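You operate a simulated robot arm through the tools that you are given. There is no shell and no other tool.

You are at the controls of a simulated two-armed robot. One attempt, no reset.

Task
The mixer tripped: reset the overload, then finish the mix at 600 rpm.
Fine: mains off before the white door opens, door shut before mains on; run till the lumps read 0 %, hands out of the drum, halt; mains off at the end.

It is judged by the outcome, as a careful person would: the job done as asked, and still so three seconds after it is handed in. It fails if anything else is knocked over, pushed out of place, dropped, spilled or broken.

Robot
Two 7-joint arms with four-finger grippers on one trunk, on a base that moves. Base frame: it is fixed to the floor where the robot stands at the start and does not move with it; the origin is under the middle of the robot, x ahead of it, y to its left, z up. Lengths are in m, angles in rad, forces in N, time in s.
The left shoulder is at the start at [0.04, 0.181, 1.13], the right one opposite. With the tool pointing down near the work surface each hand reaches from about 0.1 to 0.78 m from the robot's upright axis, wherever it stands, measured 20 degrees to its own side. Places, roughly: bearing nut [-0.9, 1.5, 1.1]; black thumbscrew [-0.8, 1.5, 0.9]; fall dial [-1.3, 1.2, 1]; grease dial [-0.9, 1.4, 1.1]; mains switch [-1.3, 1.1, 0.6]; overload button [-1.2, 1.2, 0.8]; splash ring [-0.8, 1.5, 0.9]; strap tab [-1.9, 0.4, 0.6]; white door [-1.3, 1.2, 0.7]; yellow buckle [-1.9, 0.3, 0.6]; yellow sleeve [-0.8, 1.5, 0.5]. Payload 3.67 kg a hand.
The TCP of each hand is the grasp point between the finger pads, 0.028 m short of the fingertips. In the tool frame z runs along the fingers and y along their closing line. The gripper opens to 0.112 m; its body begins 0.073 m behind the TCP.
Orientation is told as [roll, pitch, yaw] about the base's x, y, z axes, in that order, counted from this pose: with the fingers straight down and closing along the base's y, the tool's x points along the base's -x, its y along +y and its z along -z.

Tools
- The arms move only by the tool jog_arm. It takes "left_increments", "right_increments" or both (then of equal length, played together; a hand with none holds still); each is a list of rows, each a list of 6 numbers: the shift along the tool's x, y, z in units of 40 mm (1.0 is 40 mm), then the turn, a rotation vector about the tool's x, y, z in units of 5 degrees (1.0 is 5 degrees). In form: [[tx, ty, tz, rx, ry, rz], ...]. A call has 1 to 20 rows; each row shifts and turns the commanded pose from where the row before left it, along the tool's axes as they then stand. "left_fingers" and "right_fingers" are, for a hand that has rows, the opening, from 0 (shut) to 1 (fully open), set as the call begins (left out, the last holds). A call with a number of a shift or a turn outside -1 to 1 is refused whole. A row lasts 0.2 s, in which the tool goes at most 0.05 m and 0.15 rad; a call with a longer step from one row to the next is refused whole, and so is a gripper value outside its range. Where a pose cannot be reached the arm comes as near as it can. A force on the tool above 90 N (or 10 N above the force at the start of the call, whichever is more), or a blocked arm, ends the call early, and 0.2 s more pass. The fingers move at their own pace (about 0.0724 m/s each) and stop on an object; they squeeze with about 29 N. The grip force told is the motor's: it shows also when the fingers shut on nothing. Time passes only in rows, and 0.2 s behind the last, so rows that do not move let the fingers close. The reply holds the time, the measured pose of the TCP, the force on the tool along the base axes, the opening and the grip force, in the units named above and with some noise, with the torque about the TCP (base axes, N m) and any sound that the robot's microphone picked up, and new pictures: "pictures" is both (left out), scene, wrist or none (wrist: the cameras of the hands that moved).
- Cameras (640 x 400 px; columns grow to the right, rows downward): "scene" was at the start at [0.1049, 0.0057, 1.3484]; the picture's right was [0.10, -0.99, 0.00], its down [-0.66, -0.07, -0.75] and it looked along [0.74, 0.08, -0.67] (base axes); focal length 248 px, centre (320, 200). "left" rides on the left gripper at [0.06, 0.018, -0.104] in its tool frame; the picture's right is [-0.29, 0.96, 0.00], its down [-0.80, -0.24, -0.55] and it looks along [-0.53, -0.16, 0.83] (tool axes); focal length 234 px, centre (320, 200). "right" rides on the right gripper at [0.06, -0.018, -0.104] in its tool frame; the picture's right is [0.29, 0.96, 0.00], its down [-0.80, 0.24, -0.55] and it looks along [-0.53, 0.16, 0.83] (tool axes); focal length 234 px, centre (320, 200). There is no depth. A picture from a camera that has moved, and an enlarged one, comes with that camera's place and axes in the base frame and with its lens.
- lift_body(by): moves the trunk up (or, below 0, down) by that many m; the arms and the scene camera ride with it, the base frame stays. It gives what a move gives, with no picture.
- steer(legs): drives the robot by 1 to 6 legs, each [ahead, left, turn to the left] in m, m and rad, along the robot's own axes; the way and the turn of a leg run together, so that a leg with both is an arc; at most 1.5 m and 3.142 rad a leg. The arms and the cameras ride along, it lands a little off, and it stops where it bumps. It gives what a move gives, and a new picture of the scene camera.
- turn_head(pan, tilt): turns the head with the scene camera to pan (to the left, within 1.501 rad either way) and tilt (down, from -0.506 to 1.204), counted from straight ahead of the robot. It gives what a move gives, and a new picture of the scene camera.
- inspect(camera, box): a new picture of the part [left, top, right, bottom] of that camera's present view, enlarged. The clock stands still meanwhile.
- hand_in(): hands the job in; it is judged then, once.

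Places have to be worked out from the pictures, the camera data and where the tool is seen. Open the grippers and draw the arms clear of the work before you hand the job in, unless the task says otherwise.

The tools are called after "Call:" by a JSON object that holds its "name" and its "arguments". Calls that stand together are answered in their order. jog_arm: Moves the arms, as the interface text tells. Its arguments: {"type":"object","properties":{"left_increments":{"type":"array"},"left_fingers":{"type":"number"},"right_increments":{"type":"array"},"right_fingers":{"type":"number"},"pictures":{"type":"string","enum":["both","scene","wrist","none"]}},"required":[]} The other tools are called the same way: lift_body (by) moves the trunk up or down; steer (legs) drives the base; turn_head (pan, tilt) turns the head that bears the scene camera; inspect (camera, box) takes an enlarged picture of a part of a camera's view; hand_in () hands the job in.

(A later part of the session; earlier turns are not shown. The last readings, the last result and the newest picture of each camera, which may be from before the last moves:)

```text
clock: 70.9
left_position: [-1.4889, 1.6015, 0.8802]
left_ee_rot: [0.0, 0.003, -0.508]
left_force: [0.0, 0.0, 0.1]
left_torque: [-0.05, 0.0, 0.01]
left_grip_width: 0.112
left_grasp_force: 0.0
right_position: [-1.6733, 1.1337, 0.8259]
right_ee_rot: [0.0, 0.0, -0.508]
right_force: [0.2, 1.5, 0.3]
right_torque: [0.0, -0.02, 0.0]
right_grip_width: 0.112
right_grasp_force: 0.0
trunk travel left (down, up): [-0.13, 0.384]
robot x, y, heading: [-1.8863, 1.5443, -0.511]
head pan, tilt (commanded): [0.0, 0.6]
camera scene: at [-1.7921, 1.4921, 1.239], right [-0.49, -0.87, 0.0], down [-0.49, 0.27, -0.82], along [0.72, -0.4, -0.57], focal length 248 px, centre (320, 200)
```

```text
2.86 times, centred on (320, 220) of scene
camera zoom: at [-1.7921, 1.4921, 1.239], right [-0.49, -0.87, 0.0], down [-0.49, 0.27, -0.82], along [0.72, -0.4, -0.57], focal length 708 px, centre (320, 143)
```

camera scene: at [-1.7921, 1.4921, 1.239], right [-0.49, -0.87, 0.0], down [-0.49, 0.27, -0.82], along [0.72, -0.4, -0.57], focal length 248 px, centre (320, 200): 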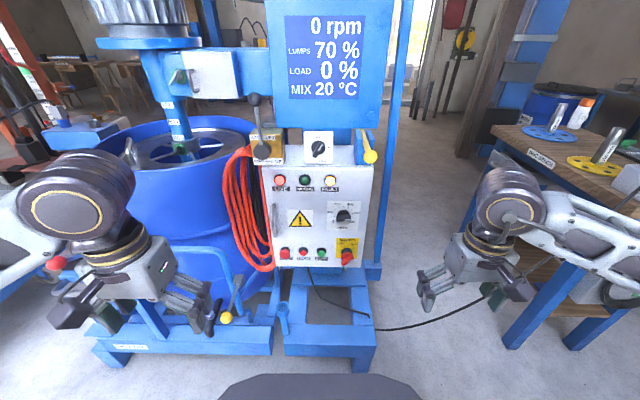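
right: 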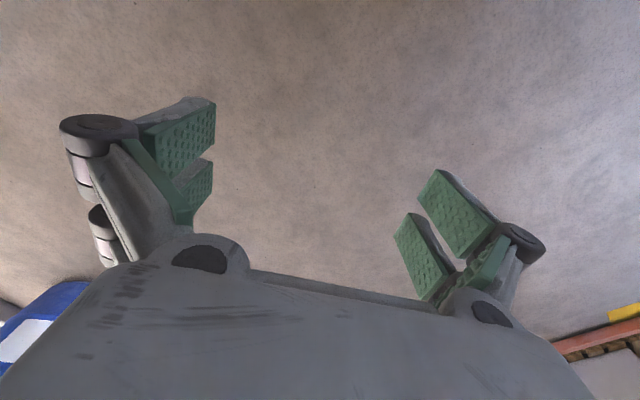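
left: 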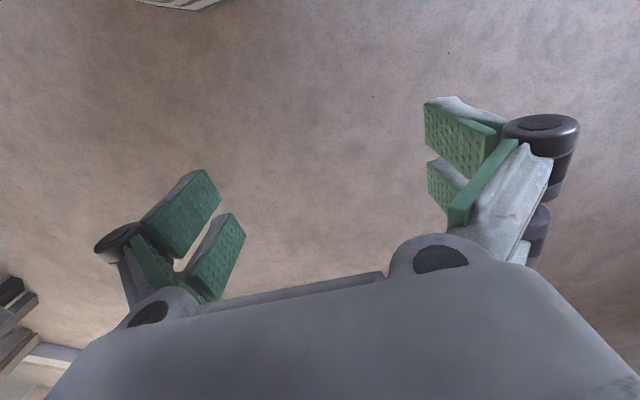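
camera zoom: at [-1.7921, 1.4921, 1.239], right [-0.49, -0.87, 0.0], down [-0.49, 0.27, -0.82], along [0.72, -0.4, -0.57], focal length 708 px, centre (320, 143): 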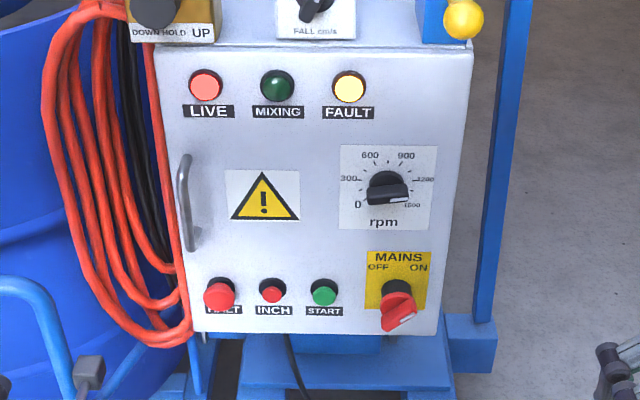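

The panel is now about 0.70 m ahead; the rpm pointer seems to point near 1300–1500 and the mains handle looks ON (LIVE and FAULT lit). I bring the right hand forward, then pitch it to point at the panel, staying to the right of the panel.

Call:
{"name": "jog_arm", "arguments": {"right_increments": [[-0.9, 0, 0, 0, 0, 0], [-0.9, 0, 0, 0, 0, 0], [-0.9, 0, 0, 0, 0, 0], [0, 0, 0, 0, -1, 0], [0, 0, 0, 0, -1, 0], [0, 0, 0, 0, -1, 0], [0, 0, 0, 0, -1, 0], [0, 0, 0, 0, -1, 0], [0, 0, 0, 0, -1, 0], [0, 0, 0, 0, -1, 0], [0, 0, 0, 0, -1, 0], [0, 0, 0, 0, -1, 0], [0, 0, 0, 0, -1, 0], [0, 0, 0, 0, -1, 0], [0, 0, 0, 0, -1, 0]], "right_fingers": 0.5}}

```text
clock: 74.1
left_position: [-1.4887, 1.602, 0.8808]
left_ee_rot: [-0.002, 0.004, -0.507]
left_force: [0.3, -0.9, 0.9]
left_torque: [0.01, -0.02, 0.0]
left_grip_width: 0.112
left_grasp_force: 0.1
right_position: [-1.5592, 1.0699, 0.8219]
right_ee_rot: [0.0, -1.048, -0.508]
right_force: [0.1, -0.2, -0.3]
right_torque: [0.0, -0.02, 0.01]
right_grip_width: 0.0559
right_grasp_force: 0.1
right hand out of reach, approached as far as the arm can: row 13, 14, 15
trunk travel left (down, up): [-0.13, 0.384]
robot x, y, heading: [-1.8859, 1.5498, -0.513]
head pan, tilt (commanded): [0.0, 0.6]
camera scene: at [-1.7921, 1.492, 1.239], right [-0.49, -0.87, 0.0], down [-0.49, 0.27, -0.82], along [0.72, -0.4, -0.57], focal length 248 px, centre (320, 200)
camera right: at [-1.6723, 1.1121, 0.8217], right [0.34, 0.91, -0.25], down [0.05, 0.25, 0.97], along [0.94, -0.34, 0.04], focal length 234 px, centre (320, 200)
```

scene: 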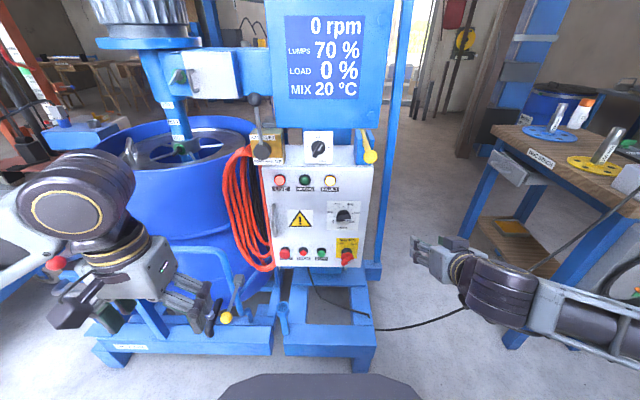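
right: 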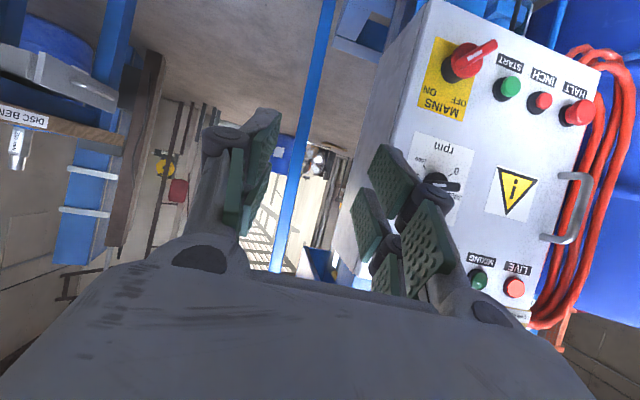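

The right wrist camera sees the panel upside-down. I enlarge the mains switch and rpm dial there.

Call:
{"name": "inspect", "arguments": {"camera": "right", "box": [400, 20, 520, 140]}}

Call:
{"name": "inspect", "arguments": {"camera": "right", "box": [380, 120, 500, 240]}}

```text
3.33 times, centred on (460, 80) of right
camera zoom: at [-1.6723, 1.1121, 0.8217], right [0.34, 0.91, -0.25], down [0.05, 0.25, 0.97], along [0.94, -0.34, 0.04], focal length 781 px, centre (-147, 600)
```

zoom: 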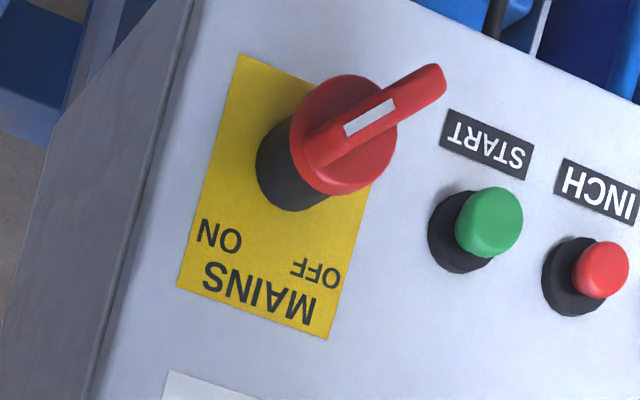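

```text
3.33 times, centred on (440, 180) of right
camera zoom: at [-1.6723, 1.1121, 0.8217], right [0.34, 0.91, -0.25], down [0.05, 0.25, 0.97], along [0.94, -0.34, 0.04], focal length 781 px, centre (-80, 267)
```

zoom: 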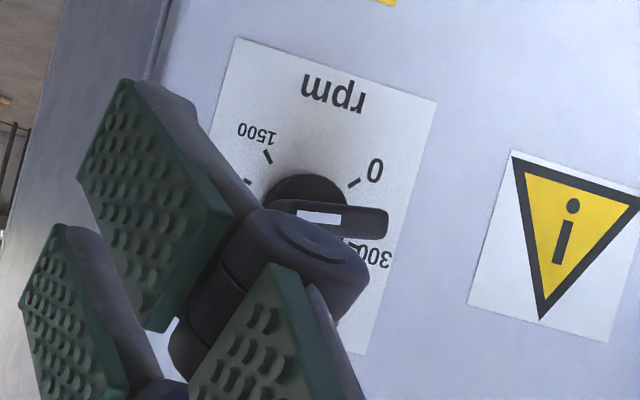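

The mains bar lies from lower-left to upper-right (ON), so I must grip it with the closing line along upper-left and turn it 90° anticlockwise; the rpm pointer points right, near 1300. I finish pitching the right hand to horizontal and move it in front of the mains switch, keeping about 6 cm clear.

Call:
{"name": "jog_arm", "arguments": {"right_increments": [[-0.5, 0, 0.87, 0, 0, 0], [-0.4, 0, 0.6, 0, 0, 0], [0, 0, 0, 0, -1, 0], [0, 0, 0, 0, -1, 0], [0, 0, 0, 0, -1, 0], [0, 0, 0, 0, -1, 0], [0, 0, 0, 0, -1, 0], [0, 0, 0, 0, -1, 0], [0.5, 0.4, 0, 0, 0, 0], [0.5, 0.4, 0, 0, 0, 0], [0.5, 0.4, 0, 0, 0, 0], [0.5, 0.4, 0, 0, 0, 0]], "right_fingers": 0.8}}

```text
clock: 76.7
left_position: [-1.4895, 1.6015, 0.8797]
left_ee_rot: [-0.001, 0.004, -0.51]
left_force: [-1.1, 0.1, 0.5]
left_torque: [-0.01, 0.02, 0.02]
left_grip_width: 0.112
left_grasp_force: 0.0
right_position: [-1.4986, 1.0368, 0.8249]
right_ee_rot: [0.0, -1.089, -0.509]
right_force: [-0.7, -0.3, 0.3]
right_torque: [0.0, 0.03, 0.03]
right_grip_width: 0.0894
right_grasp_force: 0.1
right hand out of reach, approached as far as the arm can: row 4, 5, 6, 7, 8, 9, 10, 11, 12
trunk travel left (down, up): [-0.13, 0.384]
robot x, y, heading: [-1.8871, 1.5464, -0.511]
head pan, tilt (commanded): [0.0, 0.6]
camera scene: at [-1.7921, 1.4921, 1.239], right [-0.49, -0.87, 0.0], down [-0.49, 0.27, -0.82], along [0.72, -0.4, -0.57], focal length 248 px, centre (320, 200)
camera right: at [-1.6123, 1.0781, 0.8206], right [0.35, 0.9, -0.26], down [0.01, 0.27, 0.96], along [0.94, -0.34, 0.09], focal length 234 px, centre (320, 200)
```

scene: 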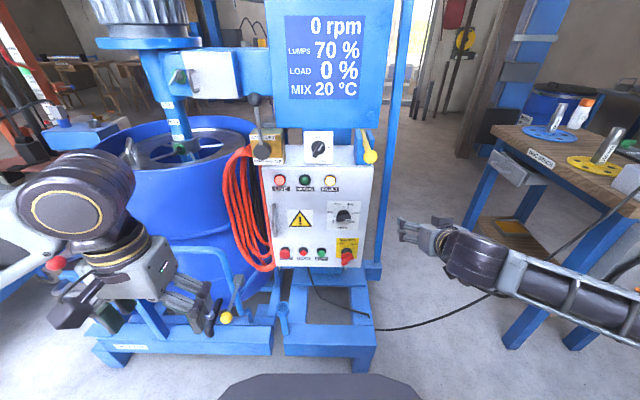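
right: 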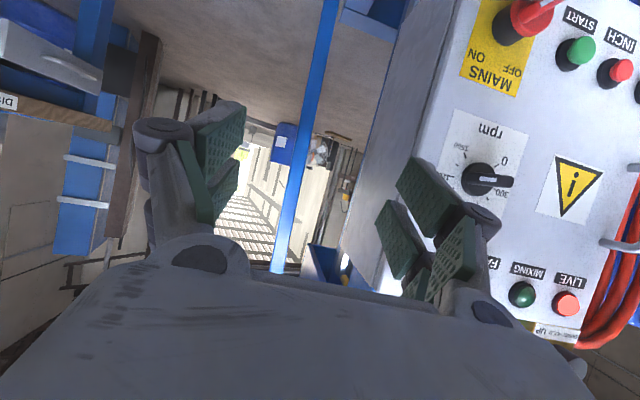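

The right wrist stuck at about 62° of pitch in this posture (low shoulder, elbow out). I raise the trunk so the upper arm can hang and the forearm point forward, then lower the hand back down and further forward at the present pitch.

Call:
{"name": "lift_body", "arguments": {"by": 0.2}}

Call:
{"name": "jog_arm", "arguments": {"right_increments": [[0.8, 0.3, 0.4, 0, 0, 0], [0.8, 0.3, 0.4, 0, 0, 0], [0.8, 0.3, 0.4, 0, 0, 0], [0.8, 0.3, 0.4, 0, 0, 0], [0.8, 0.3, 0.4, 0, 0, 0], [0, 0, 0, 0, -1, 0], [0, 0, 0, 0, -1, 0], [0, 0, 0, 0, -1, 0]]}}

```text
clock: 78.9
left_position: [-1.4893, 1.6022, 1.0793]
left_ee_rot: [0.001, 0.003, -0.509]
left_force: [0.3, -0.7, 0.3]
left_torque: [0.0, -0.01, 0.01]
left_grip_width: 0.112
left_grasp_force: 0.0
right_position: [-1.4985, 1.0353, 1.0241]
right_ee_rot: [0.0, -1.089, -0.509]
right_force: [0.0, -0.9, 0.5]
right_torque: [0.01, -0.02, -0.02]
right_grip_width: 0.0897
right_grasp_force: 0.1
trunk travel left (down, up): [-0.33, 0.184]
robot x, y, heading: [-1.8835, 1.5441, -0.508]
head pan, tilt (commanded): [0.0, 0.6]
```

```text
clock: 80.7
left_position: [-1.4888, 1.6014, 1.0799]
left_ee_rot: [0.0, 0.004, -0.509]
left_force: [0.5, 0.0, 0.4]
left_torque: [0.02, -0.01, -0.03]
left_grip_width: 0.1118
left_grasp_force: 0.2
right_position: [-1.4988, 1.0347, 1.0246]
right_ee_rot: [0.0, -1.09, -0.508]
right_force: [0.1, -1.2, -0.4]
right_torque: [0.01, 0.01, 0.01]
right_grip_width: 0.0898
right_grasp_force: 0.1
right hand out of reach, approached as far as the arm can: row 1, 2, 3, 4, 5, 6, 7, 8
trunk travel left (down, up): [-0.33, 0.184]
robot x, y, heading: [-1.8897, 1.5451, -0.512]
head pan, tilt (commanded): [0.0, 0.6]
camera scene: at [-1.7921, 1.4921, 1.4385], right [-0.49, -0.87, 0.0], down [-0.49, 0.27, -0.82], along [0.72, -0.4, -0.57], focal length 248 px, centre (320, 200)
camera right: at [-1.6123, 1.0781, 1.0201], right [0.35, 0.9, -0.26], down [0.01, 0.27, 0.96], along [0.94, -0.34, 0.09], focal length 234 px, centre (320, 200)
```

scene: 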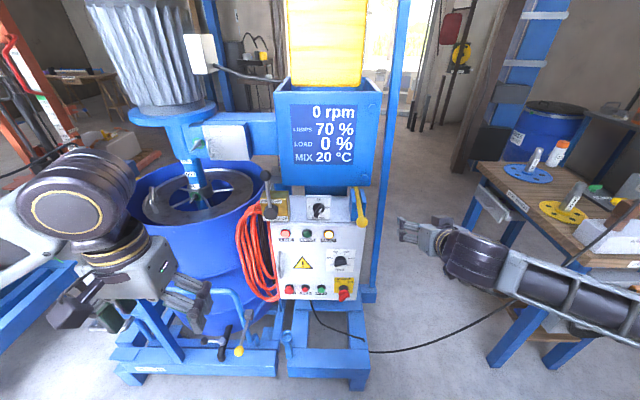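
right: 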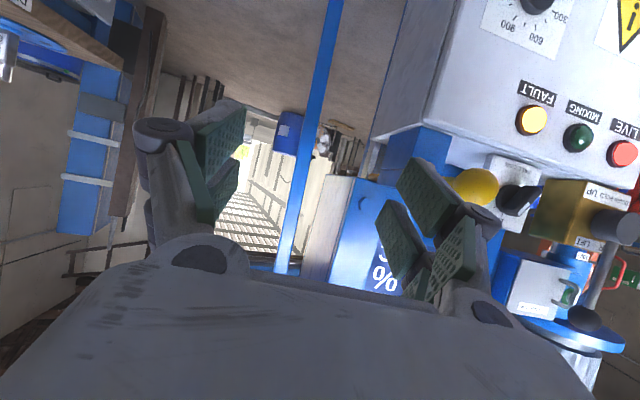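

Even small moves are refused now, so a joint sits at its limit. I back off the pitch by 25° and move the hand outward to its own side and forward to un-flare the elbow.

Call:
{"name": "jog_arm", "arguments": {"right_increments": [[0, 0, 0, 0, 1, 0], [0, 0, 0, 0, 1, 0], [0, 0, 0, 0, 1, 0], [0, 0, 0, 0, 1, 0], [0, 0, 0, 0, 1, 0], [0.4, -0.6, -0.3, 0, 0, 0], [0.4, -0.6, -0.3, 0, 0, 0]]}}

```text
clock: 82.3
left_position: [-1.4894, 1.6021, 1.0799]
left_ee_rot: [0.001, 0.002, -0.51]
left_force: [-0.5, -0.1, -0.1]
left_torque: [-0.01, 0.01, 0.02]
left_grip_width: 0.1118
left_grasp_force: 0.1
right_position: [-1.5609, 1.014, 1.0254]
right_ee_rot: [0.0, -0.655, -0.506]
right_force: [-0.8, 0.9, 0.9]
right_torque: [-0.02, -0.03, 0.0]
right_grip_width: 0.0894
right_grasp_force: 0.1
trunk travel left (down, up): [-0.33, 0.184]
robot x, y, heading: [-1.8899, 1.5472, -0.506]
head pan, tilt (commanded): [0.0, 0.6]
camera scene: at [-1.7934, 1.4924, 1.4386], right [-0.49, -0.87, 0.0], down [-0.49, 0.27, -0.83], along [0.72, -0.4, -0.56], focal length 248 px, centre (320, 200)
camera right: at [-1.6661, 1.0515, 1.0719], right [0.26, 0.95, -0.17], down [0.38, 0.07, 0.92], along [0.89, -0.31, -0.34], focal length 234 px, centre (320, 200)
```

scene: 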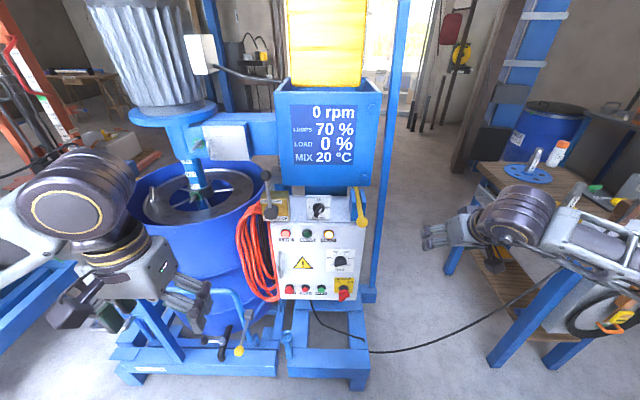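
right: 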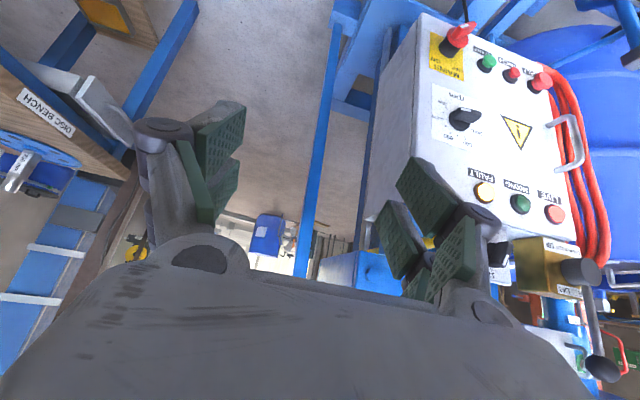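

It moves freely again. I look at the right arm's posture with the head camera to understand the elbow.

Call:
{"name": "turn_head", "arguments": {"pan": -0.9, "tilt": 0.7}}

```text
clock: 83.5
left_position: [-1.4889, 1.6008, 1.0793]
left_ee_rot: [0.002, 0.003, -0.505]
left_force: [-0.2, 1.2, 1.1]
left_torque: [0.02, -0.01, 0.02]
left_grip_width: 0.1121
left_grasp_force: 0.0
right_position: [-1.5589, 1.0138, 1.024]
right_ee_rot: [-0.001, -0.653, -0.508]
right_force: [-0.3, 0.5, -0.8]
right_torque: [0.01, -0.02, -0.02]
right_grip_width: 0.0895
right_grasp_force: 0.2
trunk travel left (down, up): [-0.33, 0.184]
robot x, y, heading: [-1.8872, 1.5486, -0.505]
head pan, tilt (commanded): [-0.901, 0.7]
camera scene: at [-1.8553, 1.4512, 1.4298], right [-0.99, -0.16, 0.0], down [-0.11, 0.64, -0.76], along [0.12, -0.75, -0.64], focal length 248 px, centre (320, 200)
```

scene: 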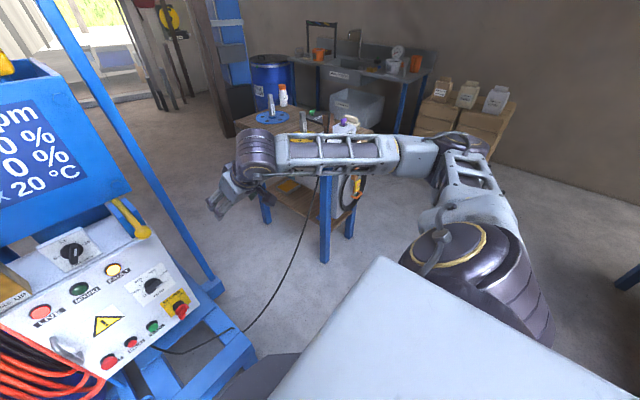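

The upper arm is abducted sideways with the forearm pointing forward, so the wrist is nearly straight. I test whether moving the hand toward the centre (forearm angled more) lets it pitch further, staying well short of the panel.

Call:
{"name": "jog_arm", "arguments": {"right_increments": [[0, 1, 0, 0, 0, 0], [0, 1, 0, 0, 0, 0], [0, 1, 0, 0, 0, 0], [0, 1, 0, 0, 0, 0], [0, 0.8, 0, 0, 0, 0], [0, 0, 0, 0, -1, 0], [0, 0, 0, 0, -1, 0], [0, 0, 0, 0, -1, 0], [0, 0, 0, 0, -1, 0], [0, 0, 0, 0, -1, 0], [0, 0, 0, 0, -1, 0], [0, 0, 0, 0, -1, 0], [0, 0, 0, 0, -1, 0], [0, 0, 0, 0, -1, 0], [0, 0, 0, 0, -1, 0]]}}

```text
clock: 86.7
left_position: [-1.4886, 1.6032, 1.0789]
left_ee_rot: [-0.001, 0.004, -0.508]
left_force: [-0.2, 0.4, 1.1]
left_torque: [-0.01, 0.0, 0.02]
left_grip_width: 0.1118
left_grasp_force: 0.0
right_position: [-1.4538, 1.2171, 1.0433]
right_ee_rot: [-0.049, -1.527, -0.463]
right_force: [-0.3, -0.6, -0.3]
right_torque: [0.01, 0.04, -0.02]
right_grip_width: 0.0894
right_grasp_force: 0.0
right hand out of reach, approached as far as the arm can: row 13, 14, 15
trunk travel left (down, up): [-0.33, 0.184]
robot x, y, heading: [-1.8905, 1.5437, -0.51]
head pan, tilt (commanded): [-0.901, 0.7]
camera scene: at [-1.8553, 1.4531, 1.4299], right [-0.99, -0.16, 0.0], down [-0.1, 0.63, -0.77], along [0.12, -0.76, -0.64], focal length 248 px, centre (320, 200)
camera right: at [-1.5555, 1.2527, 0.9877], right [0.46, 0.84, -0.29], down [-0.33, 0.46, 0.82], along [0.82, -0.28, 0.49], focal length 234 px, centre (320, 200)
```

scene: 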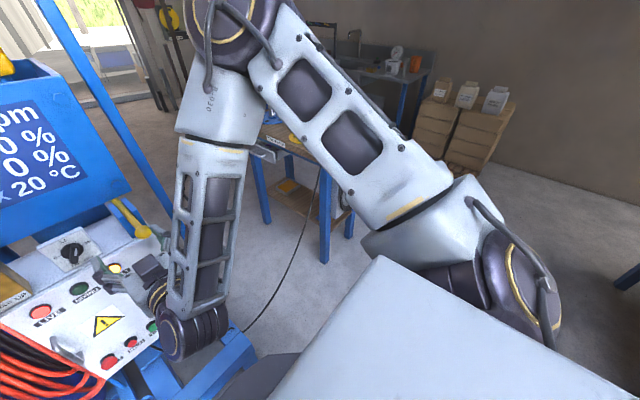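
right: 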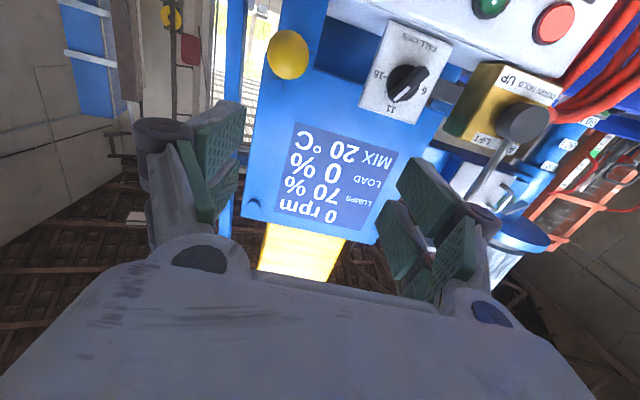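

The elbow swung up and the forearm now hangs down with the hand pointing at the panel: a much better posture. I lower the hand 0.28 m straight down in front of the panel.

Call:
{"name": "jog_arm", "arguments": {"right_increments": [[1, 0, 0, 0, 0, 0], [1, 0, 0, 0, 0, 0], [1, 0, 0, 0, 0, 0], [1, 0, 0, 0, 0, 0], [1, 0, 0, 0, 0, 0], [1, 0, 0, 0, 0, 0], [1, 0, 0, 0, 0, 0]]}}

Call:
{"name": "turn_head", "arguments": {"pan": 0.0, "tilt": 0.7}}

```text
clock: 88.3
left_position: [-1.4885, 1.602, 1.0795]
left_ee_rot: [-0.001, 0.004, -0.507]
left_force: [-0.2, -0.4, 1.5]
left_torque: [-0.01, -0.01, -0.03]
left_grip_width: 0.112
left_grasp_force: 0.1
right_position: [-1.4368, 1.3391, 0.8516]
right_ee_rot: [-0.018, -1.522, -0.495]
right_force: [0.0, 0.1, -0.6]
right_torque: [0.0, 0.0, 0.0]
right_grip_width: 0.0896
right_grasp_force: 0.0
right hand out of reach, approached as far as the arm can: row 1, 2, 3, 4, 5, 6, 7
trunk travel left (down, up): [-0.33, 0.184]
robot x, y, heading: [-1.8879, 1.5477, -0.511]
head pan, tilt (commanded): [-0.901, 0.7]
camera scene: at [-1.8551, 1.4519, 1.4299], right [-0.99, -0.16, 0.0], down [-0.1, 0.64, -0.77], along [0.12, -0.76, -0.64], focal length 248 px, centre (320, 200)
camera right: at [-1.5401, 1.3762, 0.7995], right [0.46, 0.84, -0.29], down [-0.33, 0.46, 0.82], along [0.83, -0.28, 0.49], focal length 234 px, centre (320, 200)
```

scene: 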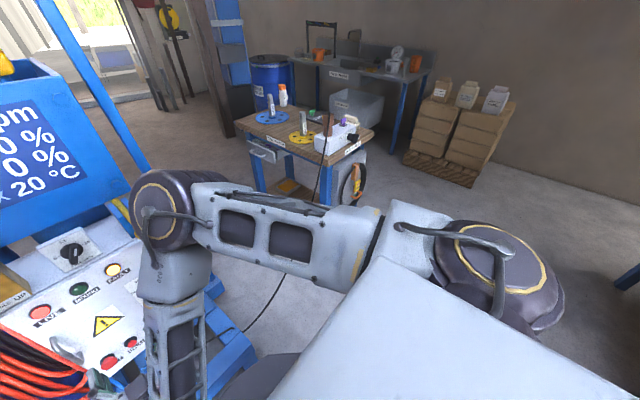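
right: 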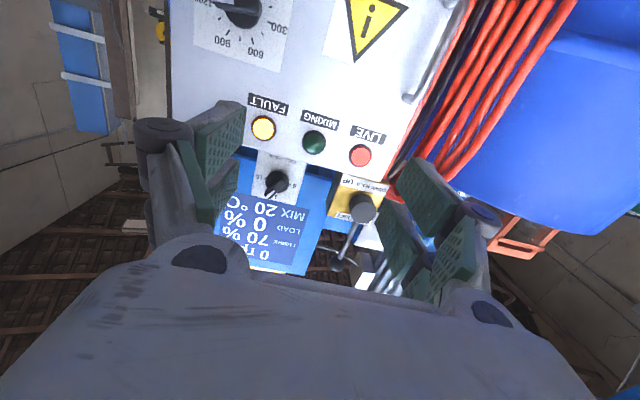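

```text
clock: 89.5
left_position: [-1.4879, 1.6013, 1.0789]
left_ee_rot: [0.001, 0.003, -0.509]
left_force: [0.0, -0.7, 0.0]
left_torque: [-0.03, 0.02, -0.01]
left_grip_width: 0.112
left_grasp_force: 0.0
right_position: [-1.4389, 1.3394, 0.8549]
right_ee_rot: [-0.014, -1.521, -0.503]
right_force: [0.1, 0.1, -1.1]
right_torque: [0.04, -0.02, -0.01]
right_grip_width: 0.0894
right_grasp_force: 0.0
trunk travel left (down, up): [-0.33, 0.184]
robot x, y, heading: [-1.8862, 1.5483, -0.508]
head pan, tilt (commanded): [0.0, 0.7]
camera scene: at [-1.7951, 1.4938, 1.4298], right [-0.49, -0.87, 0.0], down [-0.56, 0.31, -0.76], along [0.67, -0.37, -0.64], focal length 248 px, centre (320, 200)
```

scene: 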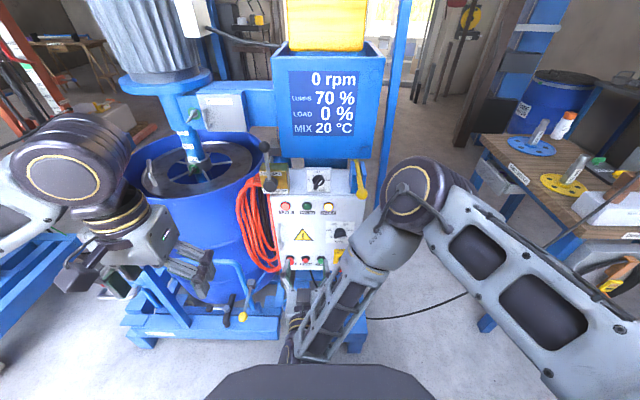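

The hand points at the panel but can't get lower because the forearm hangs from a high elbow. I lower the trunk 0.25 m, which carries the hand down to about z 0.6 clear in front of the panel.

Call:
{"name": "lift_body", "arguments": {"by": -0.25}}

Call:
{"name": "jog_arm", "arguments": {"right_increments": [[0, -0.5, 0, 0, 0, 0], [0, -0.5, 0, 0, 0, 0], [0, -0.5, 0, 0, 0, 0], [0, -0.5, 0, 0, 0, 0]]}}

```text
clock: 92.1
left_position: [-1.4888, 1.6025, 0.8287]
left_ee_rot: [0.0, 0.004, -0.509]
left_force: [-0.6, 0.5, -0.8]
left_torque: [-0.01, -0.01, 0.03]
left_grip_width: 0.1122
left_grasp_force: 0.0
right_position: [-1.4394, 1.3395, 0.6025]
right_ee_rot: [-0.013, -1.521, -0.502]
right_force: [0.2, -0.6, 0.8]
right_torque: [0.0, -0.02, 0.02]
right_grip_width: 0.0896
right_grasp_force: 0.2
trunk travel left (down, up): [-0.08, 0.434]
robot x, y, heading: [-1.8874, 1.5506, -0.508]
head pan, tilt (commanded): [0.0, 0.7]
```

```text
clock: 93.1
left_position: [-1.4898, 1.6013, 0.8286]
left_ee_rot: [0.001, 0.002, -0.509]
left_force: [-0.9, 0.2, -0.2]
left_torque: [-0.03, -0.01, 0.01]
left_grip_width: 0.1119
left_grasp_force: 0.1
right_position: [-1.4629, 1.3045, 0.6433]
right_ee_rot: [0.044, -1.536, -0.572]
right_force: [-0.6, 0.7, 0.3]
right_torque: [0.02, 0.01, -0.01]
right_grip_width: 0.0894
right_grasp_force: 0.1
right hand out of reach, approached as far as the arm can: row 1, 2, 3, 4
trunk travel left (down, up): [-0.08, 0.434]
robot x, y, heading: [-1.8871, 1.5502, -0.507]
head pan, tilt (commanded): [0.0, 0.7]
camera scene: at [-1.7951, 1.4939, 1.1797], right [-0.49, -0.87, 0.0], down [-0.56, 0.31, -0.76], along [0.67, -0.37, -0.64], focal length 248 px, centre (320, 200)
camera right: at [-1.5637, 1.3419, 0.5875], right [0.47, 0.83, -0.29], down [-0.33, 0.47, 0.82], along [0.82, -0.29, 0.5], focal length 234 px, centre (320, 200)
```

scene: 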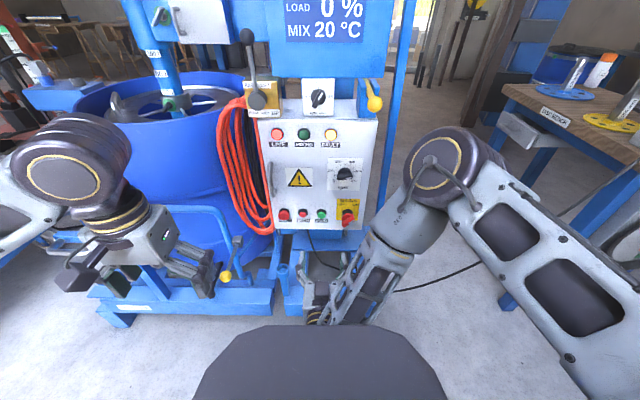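
right: 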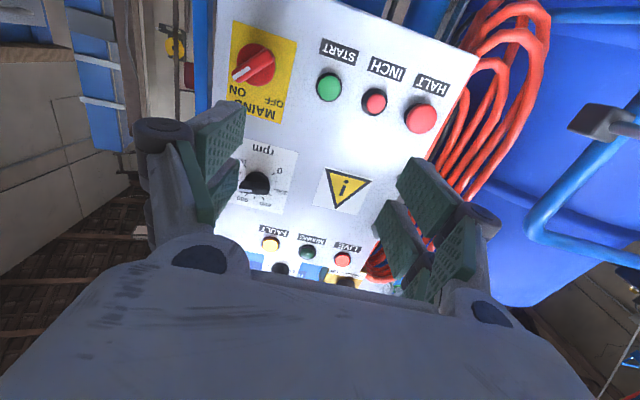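

The hand is too close to my body for this posture. I advance it 0.08 m along the tool (tips still ~7 cm short of the buttons) to free the wrist, then shift right.

Call:
{"name": "jog_arm", "arguments": {"right_increments": [[0, 0, 0.7, 0, 0, 0], [0, 0, 0.7, 0, 0, 0], [0, 0, 0.6, 0, 0, 0], [0, -0.5, 0, 0, 0, 0], [0, -0.5, 0, 0, 0, 0], [0, -0.5, 0, 0, 0, 0], [0, -0.5, 0, 0, 0, 0]]}}

```text
clock: 94.7
left_position: [-1.4886, 1.6022, 0.83]
left_ee_rot: [0.001, 0.002, -0.508]
left_force: [0.1, 0.2, -0.7]
left_torque: [-0.01, -0.03, -0.03]
left_grip_width: 0.1119
left_grasp_force: 0.0
right_position: [-1.4236, 1.2651, 0.6846]
right_ee_rot: [-0.023, -1.518, -0.498]
right_force: [0.6, -0.1, -0.4]
right_torque: [-0.01, 0.01, -0.02]
right_grip_width: 0.0896
right_grasp_force: 0.2
right hand out of reach, approached as far as the arm can: row 1, 2, 3, 4, 5, 6, 7
trunk travel left (down, up): [-0.08, 0.434]
robot x, y, heading: [-1.8857, 1.5471, -0.51]
head pan, tilt (commanded): [0.0, 0.7]
camera scene: at [-1.7952, 1.4939, 1.1796], right [-0.49, -0.87, 0.0], down [-0.56, 0.31, -0.76], along [0.67, -0.37, -0.64], focal length 248 px, centre (320, 200)
camera right: at [-1.5259, 1.3018, 0.6313], right [0.46, 0.84, -0.29], down [-0.32, 0.46, 0.83], along [0.83, -0.29, 0.48], focal length 234 px, centre (320, 200)
```

scene: 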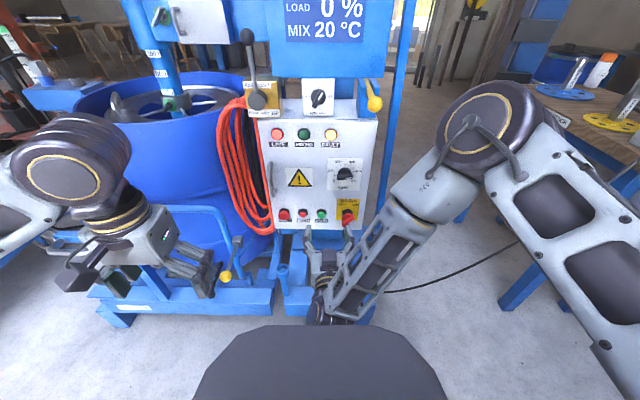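
right: 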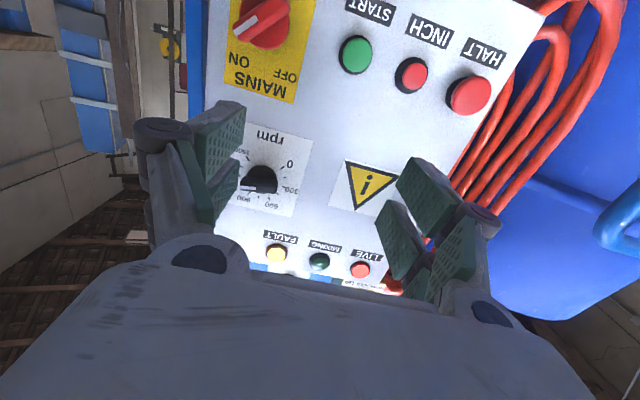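

The wrist bend is at its limit because the hand is too close in; the arm wants to be more extended. I back the base off 0.15 m and then extend the hand forward.

Call:
{"name": "steer", "arguments": {"legs": [[-0.16, 0, 0]]}}

Call:
{"name": "jog_arm", "arguments": {"right_increments": [[0, 0, 0.8, 0, 0, 0], [0, 0, 0.8, 0, 0, 0], [0, 0, 0.8, 0, 0, 0], [0, 0, 0.8, 0, 0, 0]]}}

```text
clock: 96.1
left_position: [-1.6298, 1.6797, 0.8288]
left_ee_rot: [0.001, 0.001, -0.506]
left_force: [-0.2, 0.3, -0.3]
left_torque: [-0.01, -0.01, 0.0]
left_grip_width: 0.1122
left_grasp_force: 0.1
right_position: [-1.5649, 1.3433, 0.6853]
right_ee_rot: [-0.018, -1.518, -0.502]
right_force: [-0.1, 0.3, 1.2]
right_torque: [-0.01, 0.01, -0.01]
right_grip_width: 0.0897
right_grasp_force: 0.0
trunk travel left (down, up): [-0.08, 0.434]
robot x, y, heading: [-2.0297, 1.6253, -0.505]
head pan, tilt (commanded): [0.0, 0.7]
camera scene: at [-1.9362, 1.5724, 1.1798], right [-0.49, -0.87, 0.0], down [-0.56, 0.31, -0.77], along [0.67, -0.37, -0.64], focal length 248 px, centre (320, 200)
```

scene: 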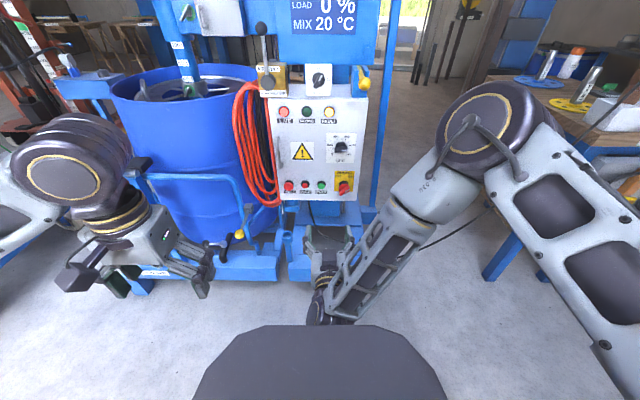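

```text
clock: 97.1
left_position: [-1.6287, 1.6794, 0.8284]
left_ee_rot: [0.0, 0.004, -0.508]
left_force: [0.5, -0.2, -0.1]
left_torque: [-0.03, -0.01, -0.01]
left_grip_width: 0.112
left_grasp_force: 0.1
right_position: [-1.4472, 1.3057, 0.6949]
right_ee_rot: [-0.027, -1.513, -0.499]
right_force: [-0.8, 0.4, -1.4]
right_torque: [0.01, -0.02, 0.01]
right_grip_width: 0.0895
right_grasp_force: 0.1
right hand out of reach, approached as far as the arm can: row 1, 2, 3, 4
trunk travel left (down, up): [-0.08, 0.434]
robot x, y, heading: [-2.0259, 1.6241, -0.51]
head pan, tilt (commanded): [0.0, 0.7]
camera scene: at [-1.9346, 1.5716, 1.1796], right [-0.49, -0.87, 0.0], down [-0.56, 0.31, -0.76], along [0.67, -0.37, -0.64], focal length 248 px, centre (320, 200)
camera right: at [-1.5484, 1.344, 0.6407], right [0.47, 0.84, -0.29], down [-0.32, 0.46, 0.83], along [0.83, -0.29, 0.48], focal length 234 px, centre (320, 200)
```

scene: 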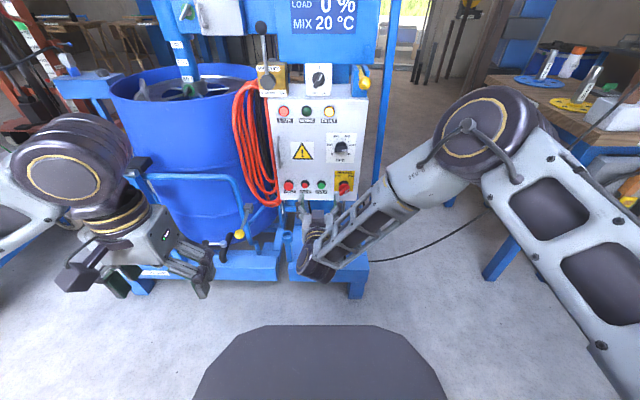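
right: 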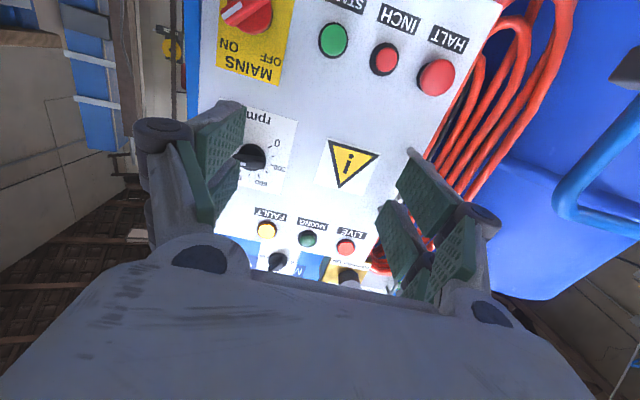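

The hand follows now, though still flagged at its limit since the wrist bend is large near the centre line. I shift the base left 0.15 m so that the mains lies on the right arm's own side, then move the hand right toward it at a slightly relaxed pitch.

Call:
{"name": "steer", "arguments": {"legs": [[0, 0.15, 0]]}}

Call:
{"name": "jog_arm", "arguments": {"right_increments": [[0, 0, 0, 0, 1, 0], [0, 0, 0, 0, 1, 0], [0, -0.8, 0, 0, 0, 0], [0, -0.8, 0, 0, 0, 0], [0, -0.8, 0, 0, 0, 0], [0, -0.8, 0, 0, 0, 0], [0, -0.8, 0, 0, 0, 0], [0, -0.8, 0, 0, 0, 0]]}}

```text
clock: 98.5
left_position: [-1.5556, 1.8116, 0.8271]
left_ee_rot: [-0.003, 0.004, -0.51]
left_force: [0.2, 0.3, -0.5]
left_torque: [-0.01, -0.01, 0.0]
left_grip_width: 0.1119
left_grasp_force: 0.1
right_position: [-1.3732, 1.4373, 0.694]
right_ee_rot: [-0.048, -1.513, -0.481]
right_force: [-0.6, 0.6, -0.2]
right_torque: [0.01, -0.03, -0.02]
right_grip_width: 0.0895
right_grasp_force: 0.0
trunk travel left (down, up): [-0.08, 0.434]
robot x, y, heading: [-1.956, 1.7574, -0.508]
head pan, tilt (commanded): [0.0, 0.7]
camera scene: at [-1.8613, 1.7037, 1.1796], right [-0.49, -0.87, 0.0], down [-0.56, 0.31, -0.76], along [0.67, -0.37, -0.64], focal length 248 px, centre (320, 200)
```

scene: 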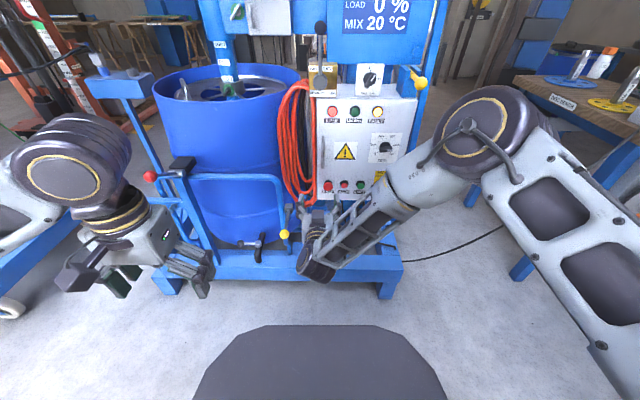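

```text
clock: 100.3
left_position: [-1.5569, 1.8092, 0.8296]
left_ee_rot: [0.001, 0.005, -0.509]
left_force: [-1.0, 0.1, -0.4]
left_torque: [0.02, -0.01, -0.01]
left_grip_width: 0.112
left_grasp_force: 0.0
right_position: [-1.4287, 1.348, 0.745]
right_ee_rot: [-0.018, -1.329, -0.526]
right_force: [0.0, -0.4, -0.2]
right_torque: [0.0, 0.03, 0.04]
right_grip_width: 0.0899
right_grasp_force: 0.0
right hand out of reach, approached as far as the arm can: row 5, 6, 7, 8
trunk travel left (down, up): [-0.08, 0.434]
robot x, y, heading: [-1.9562, 1.7567, -0.508]
head pan, tilt (commanded): [0.0, 0.7]
camera scene: at [-1.8625, 1.702, 1.1796], right [-0.49, -0.87, 0.0], down [-0.56, 0.31, -0.76], along [0.67, -0.37, -0.64], focal length 248 px, centre (320, 200)
camera right: at [-1.5359, 1.3915, 0.7135], right [0.43, 0.86, -0.28], down [-0.17, 0.39, 0.91], along [0.88, -0.34, 0.31], focal length 234 px, centre (320, 200)
```

scene: 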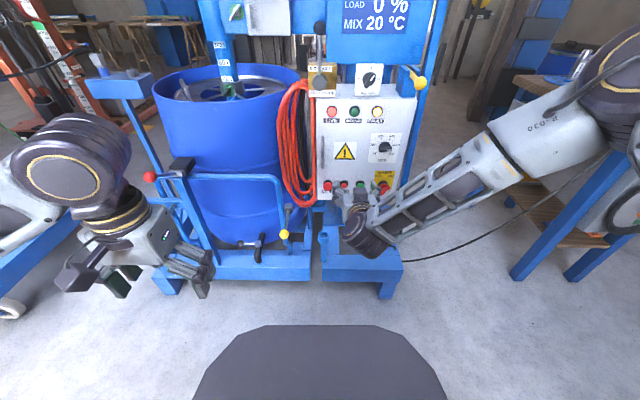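
right: 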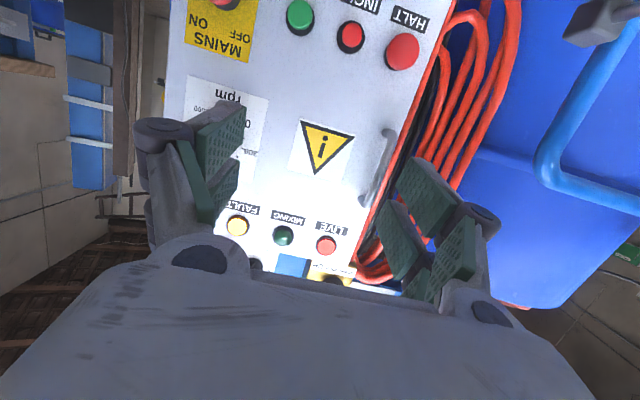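

In this tucked pose the elbow swings out; the arm should be nearly straight for a forward-pointing tool. I back off another 0.15 m for room, relax the pitch, and extend the right hand forward/right/down in free air.

Call:
{"name": "steer", "arguments": {"legs": [[-0.15, 0, 0]]}}

Call:
{"name": "jog_arm", "arguments": {"right_increments": [[0, 0, 0, 0, 1, 0], [0, 0, 0, 0, 1, 0], [0, 0, 0, 0, 1, 0], [-0.4, -0.5, 0.75, 0, 0, 0], [-0.4, -0.5, 0.75, 0, 0, 0], [-0.4, -0.5, 0.75, 0, 0, 0], [-0.4, -0.5, 0.75, 0, 0, 0]]}}

```text
clock: 101.7
left_position: [-1.6866, 1.8838, 0.8298]
left_ee_rot: [0.001, 0.003, -0.507]
left_force: [-0.4, 1.0, 0.7]
left_torque: [-0.02, -0.02, 0.01]
left_grip_width: 0.1121
left_grasp_force: 0.1
right_position: [-1.5576, 1.4212, 0.7472]
right_ee_rot: [-0.019, -1.328, -0.521]
right_force: [-0.8, 0.5, 0.3]
right_torque: [-0.01, 0.02, -0.01]
right_grip_width: 0.0897
right_grasp_force: 0.1
trunk travel left (down, up): [-0.08, 0.434]
robot x, y, heading: [-2.0838, 1.8259, -0.508]
head pan, tilt (commanded): [0.0, 0.7]
camera scene: at [-1.9936, 1.7757, 1.1798], right [-0.49, -0.87, 0.0], down [-0.56, 0.31, -0.77], along [0.67, -0.37, -0.64], focal length 248 px, centre (320, 200)
```

scene: 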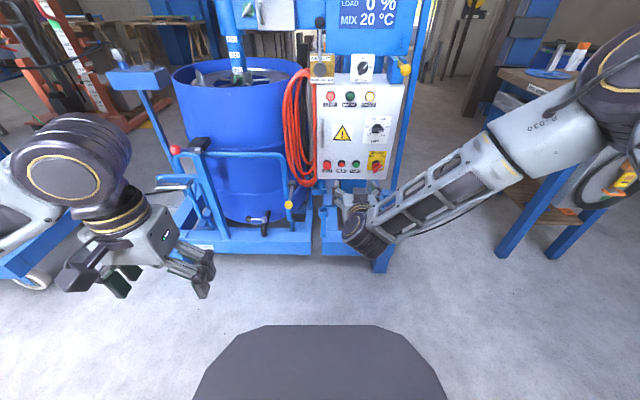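

```text
clock: 103.3
left_position: [-1.6865, 1.8821, 0.8286]
left_ee_rot: [0.002, 0.004, -0.508]
left_force: [-0.2, 0.0, 0.6]
left_torque: [0.02, 0.0, -0.01]
left_grip_width: 0.1119
left_grasp_force: 0.1
right_position: [-1.481, 1.2808, 0.7427]
right_ee_rot: [-0.008, -1.065, -0.533]
right_force: [0.4, 0.1, 0.4]
right_torque: [-0.04, -0.01, -0.01]
right_grip_width: 0.0895
right_grasp_force: 0.1
trunk travel left (down, up): [-0.08, 0.434]
robot x, y, heading: [-2.0877, 1.8295, -0.501]
head pan, tilt (commanded): [0.0, 0.7]
camera scene: at [-1.9921, 1.7744, 1.1795], right [-0.49, -0.87, 0.0], down [-0.56, 0.31, -0.76], along [0.67, -0.37, -0.64], focal length 248 px, centre (320, 200)
camera right: at [-1.5931, 1.3269, 0.7419], right [0.37, 0.89, -0.26], down [0.04, 0.26, 0.96], along [0.93, -0.37, 0.06], focal length 234 px, centre (320, 200)
```

scene: 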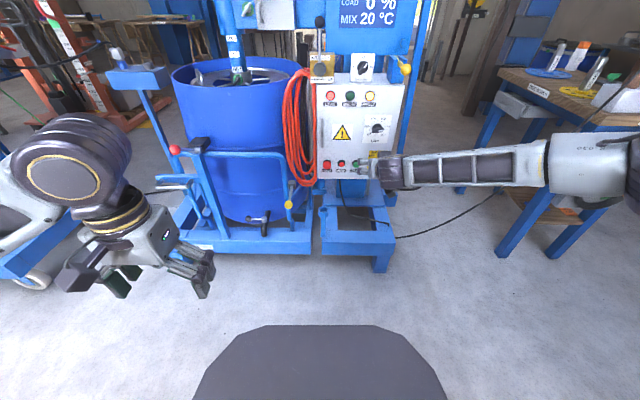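
right: 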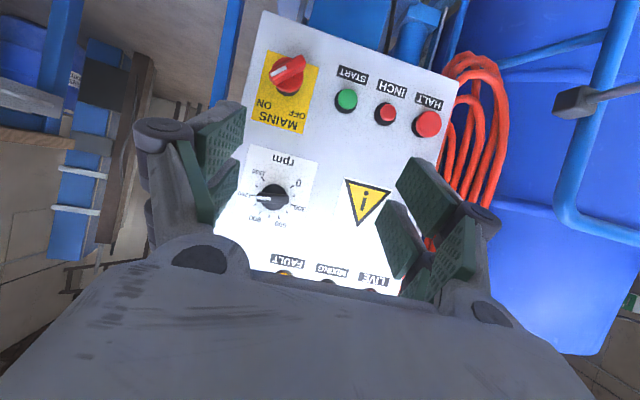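

Unflagged now, with room to spare (tips ~15 cm from the panel). I extend a little more forward and right, then pitch up the remaining 30°.

Call:
{"name": "jog_arm", "arguments": {"right_increments": [[-0.36, -0.6, 0.65, 0, 0, 0], [-0.36, -0.6, 0.65, 0, 0, 0], [0, 0, 0, 0, -1, 0], [0, 0, 0, 0, -1, 0], [0, 0, 0, 0, -1, 0], [0, 0, 0, 0, -1, 0], [0, 0, 0, 0, -1, 0], [0, 0, 0, 0, -1, 0]]}}

```text
clock: 105.1
left_position: [-1.6869, 1.8826, 0.8292]
left_ee_rot: [0.0, 0.003, -0.509]
left_force: [-0.3, -0.6, -0.3]
left_torque: [0.0, 0.03, 0.0]
left_grip_width: 0.1123
left_grasp_force: 0.1
right_position: [-1.4545, 1.2123, 0.7459]
right_ee_rot: [-0.013, -1.196, -0.53]
right_force: [0.1, -0.9, 0.2]
right_torque: [-0.01, 0.01, 0.0]
right_grip_width: 0.0893
right_grasp_force: 0.0
right hand out of reach, approached as far as the arm can: row 5, 6, 7, 8
trunk travel left (down, up): [-0.08, 0.434]
robot x, y, heading: [-2.0868, 1.8262, -0.51]
head pan, tilt (commanded): [0.0, 0.7]
camera scene: at [-1.9922, 1.7749, 1.1796], right [-0.49, -0.87, 0.0], down [-0.56, 0.31, -0.76], along [0.67, -0.37, -0.64], focal length 248 px, centre (320, 200)
camera right: at [-1.5656, 1.256, 0.7277], right [0.4, 0.87, -0.27], down [-0.07, 0.33, 0.94], along [0.91, -0.36, 0.19], focal length 234 px, centre (320, 200)
```

scene: 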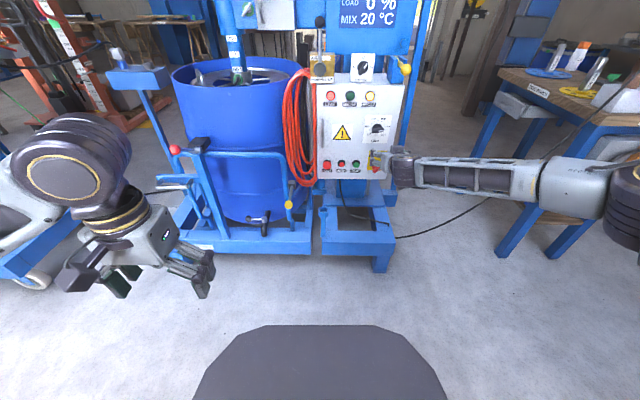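
right: 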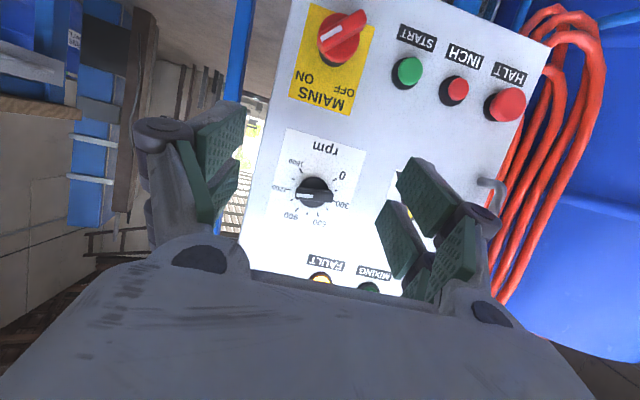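

Stuck at 68° again, perhaps from a roll-joint limit. I test rolling the tool +45° about its own axis (needed anyway for the mains bar) and then pitching further.

Call:
{"name": "jog_arm", "arguments": {"right_increments": [[0, 0, 0, 0, 0, 1], [0, 0, 0, 0, 0, 1], [0, 0, 0, 0, 0, 1], [0, 0, 0, 0, 0, 1], [0, 0, 0, 0, 0, 1], [0, 0, 0, 0, 0, 1], [0, 0, 0, 0, 0, 1], [0, 0, 0, 0, 0, 1], [0, 0, 0, 0, 0, 1], [0, 0, 0, -0.7, -0.7, 0], [0, 0, 0, -0.7, -0.7, 0], [0, 0, 0, -0.7, -0.7, 0], [0, 0, 0, -0.7, -0.7, 0]]}}

```text
clock: 107.9
left_position: [-1.6856, 1.8828, 0.8288]
left_ee_rot: [0.0, 0.003, -0.509]
left_force: [-0.3, -0.2, 0.1]
left_torque: [0.0, 0.02, -0.01]
left_grip_width: 0.1121
left_grasp_force: 0.2
right_position: [-1.4566, 1.2107, 0.745]
right_ee_rot: [1.063, -0.722, -1.761]
right_force: [0.1, 0.4, -0.4]
right_torque: [0.01, -0.02, 0.0]
right_grip_width: 0.0897
right_grasp_force: 0.1
right hand out of reach, approached as far as the arm can: row 10, 11, 12, 13
trunk travel left (down, up): [-0.08, 0.434]
robot x, y, heading: [-2.0856, 1.8317, -0.511]
head pan, tilt (commanded): [0.0, 0.7]
camera scene: at [-1.9922, 1.7749, 1.1796], right [-0.49, -0.87, 0.0], down [-0.56, 0.31, -0.76], along [0.67, -0.37, -0.64], focal length 248 px, centre (320, 200)
camera right: at [-1.5405, 1.2964, 0.7321], right [0.6, 0.67, 0.44], down [-0.41, -0.21, 0.89], along [0.68, -0.71, 0.15], focal length 234 px, centre (320, 200)
```

scene: 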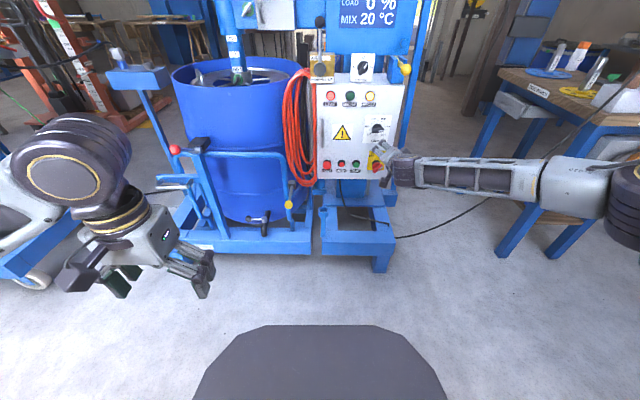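
right: 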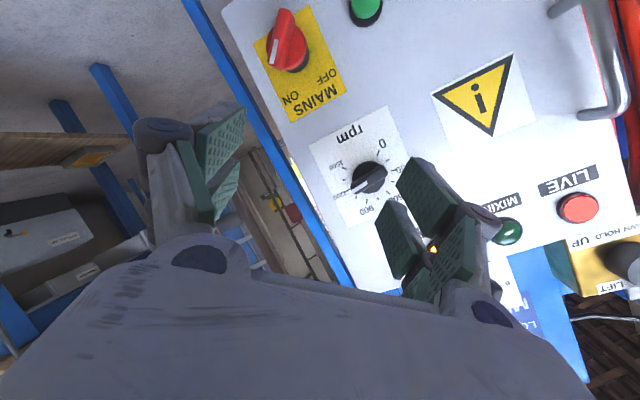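

Rolling is free but pitch stays limited near 68°, evidently a forearm-roll joint limit; a 22° downward tilt is workable for all these controls. My estimate of the mains axis (-1.318, 1.129, 0.637) projects right onto its black base in this view; I enlarge to refine it.

Call:
{"name": "inspect", "arguments": {"camera": "right", "box": [230, 0, 430, 125]}}

Call:
{"name": "inspect", "arguments": {"camera": "scene", "box": [300, 70, 420, 190]}}

```text
3.20 times, centred on (330, 62) of right
camera zoom: at [-1.5405, 1.2964, 0.7321], right [0.6, 0.67, 0.44], down [-0.41, -0.21, 0.89], along [0.68, -0.71, 0.15], focal length 749 px, centre (288, 640)
```

zoom: 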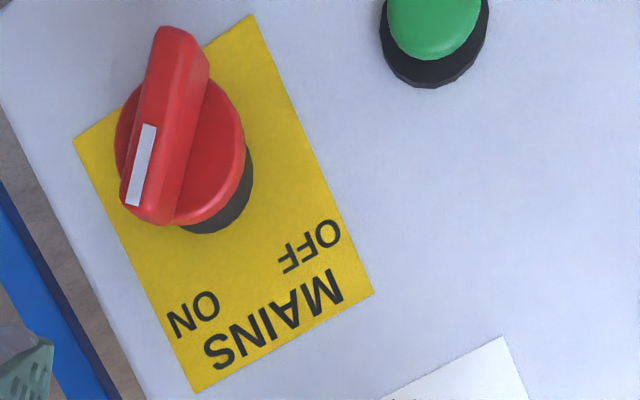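

```text
3.33 times, centred on (360, 130) of scene
camera zoom: at [-1.9922, 1.7749, 1.1796], right [-0.49, -0.87, 0.0], down [-0.56, 0.31, -0.76], along [0.67, -0.37, -0.64], focal length 826 px, centre (187, 433)
```

zoom: 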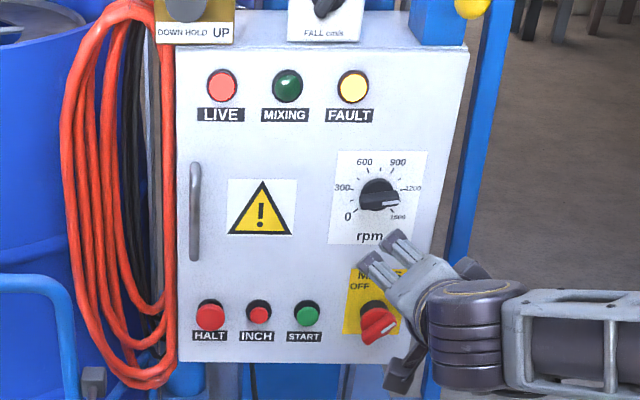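

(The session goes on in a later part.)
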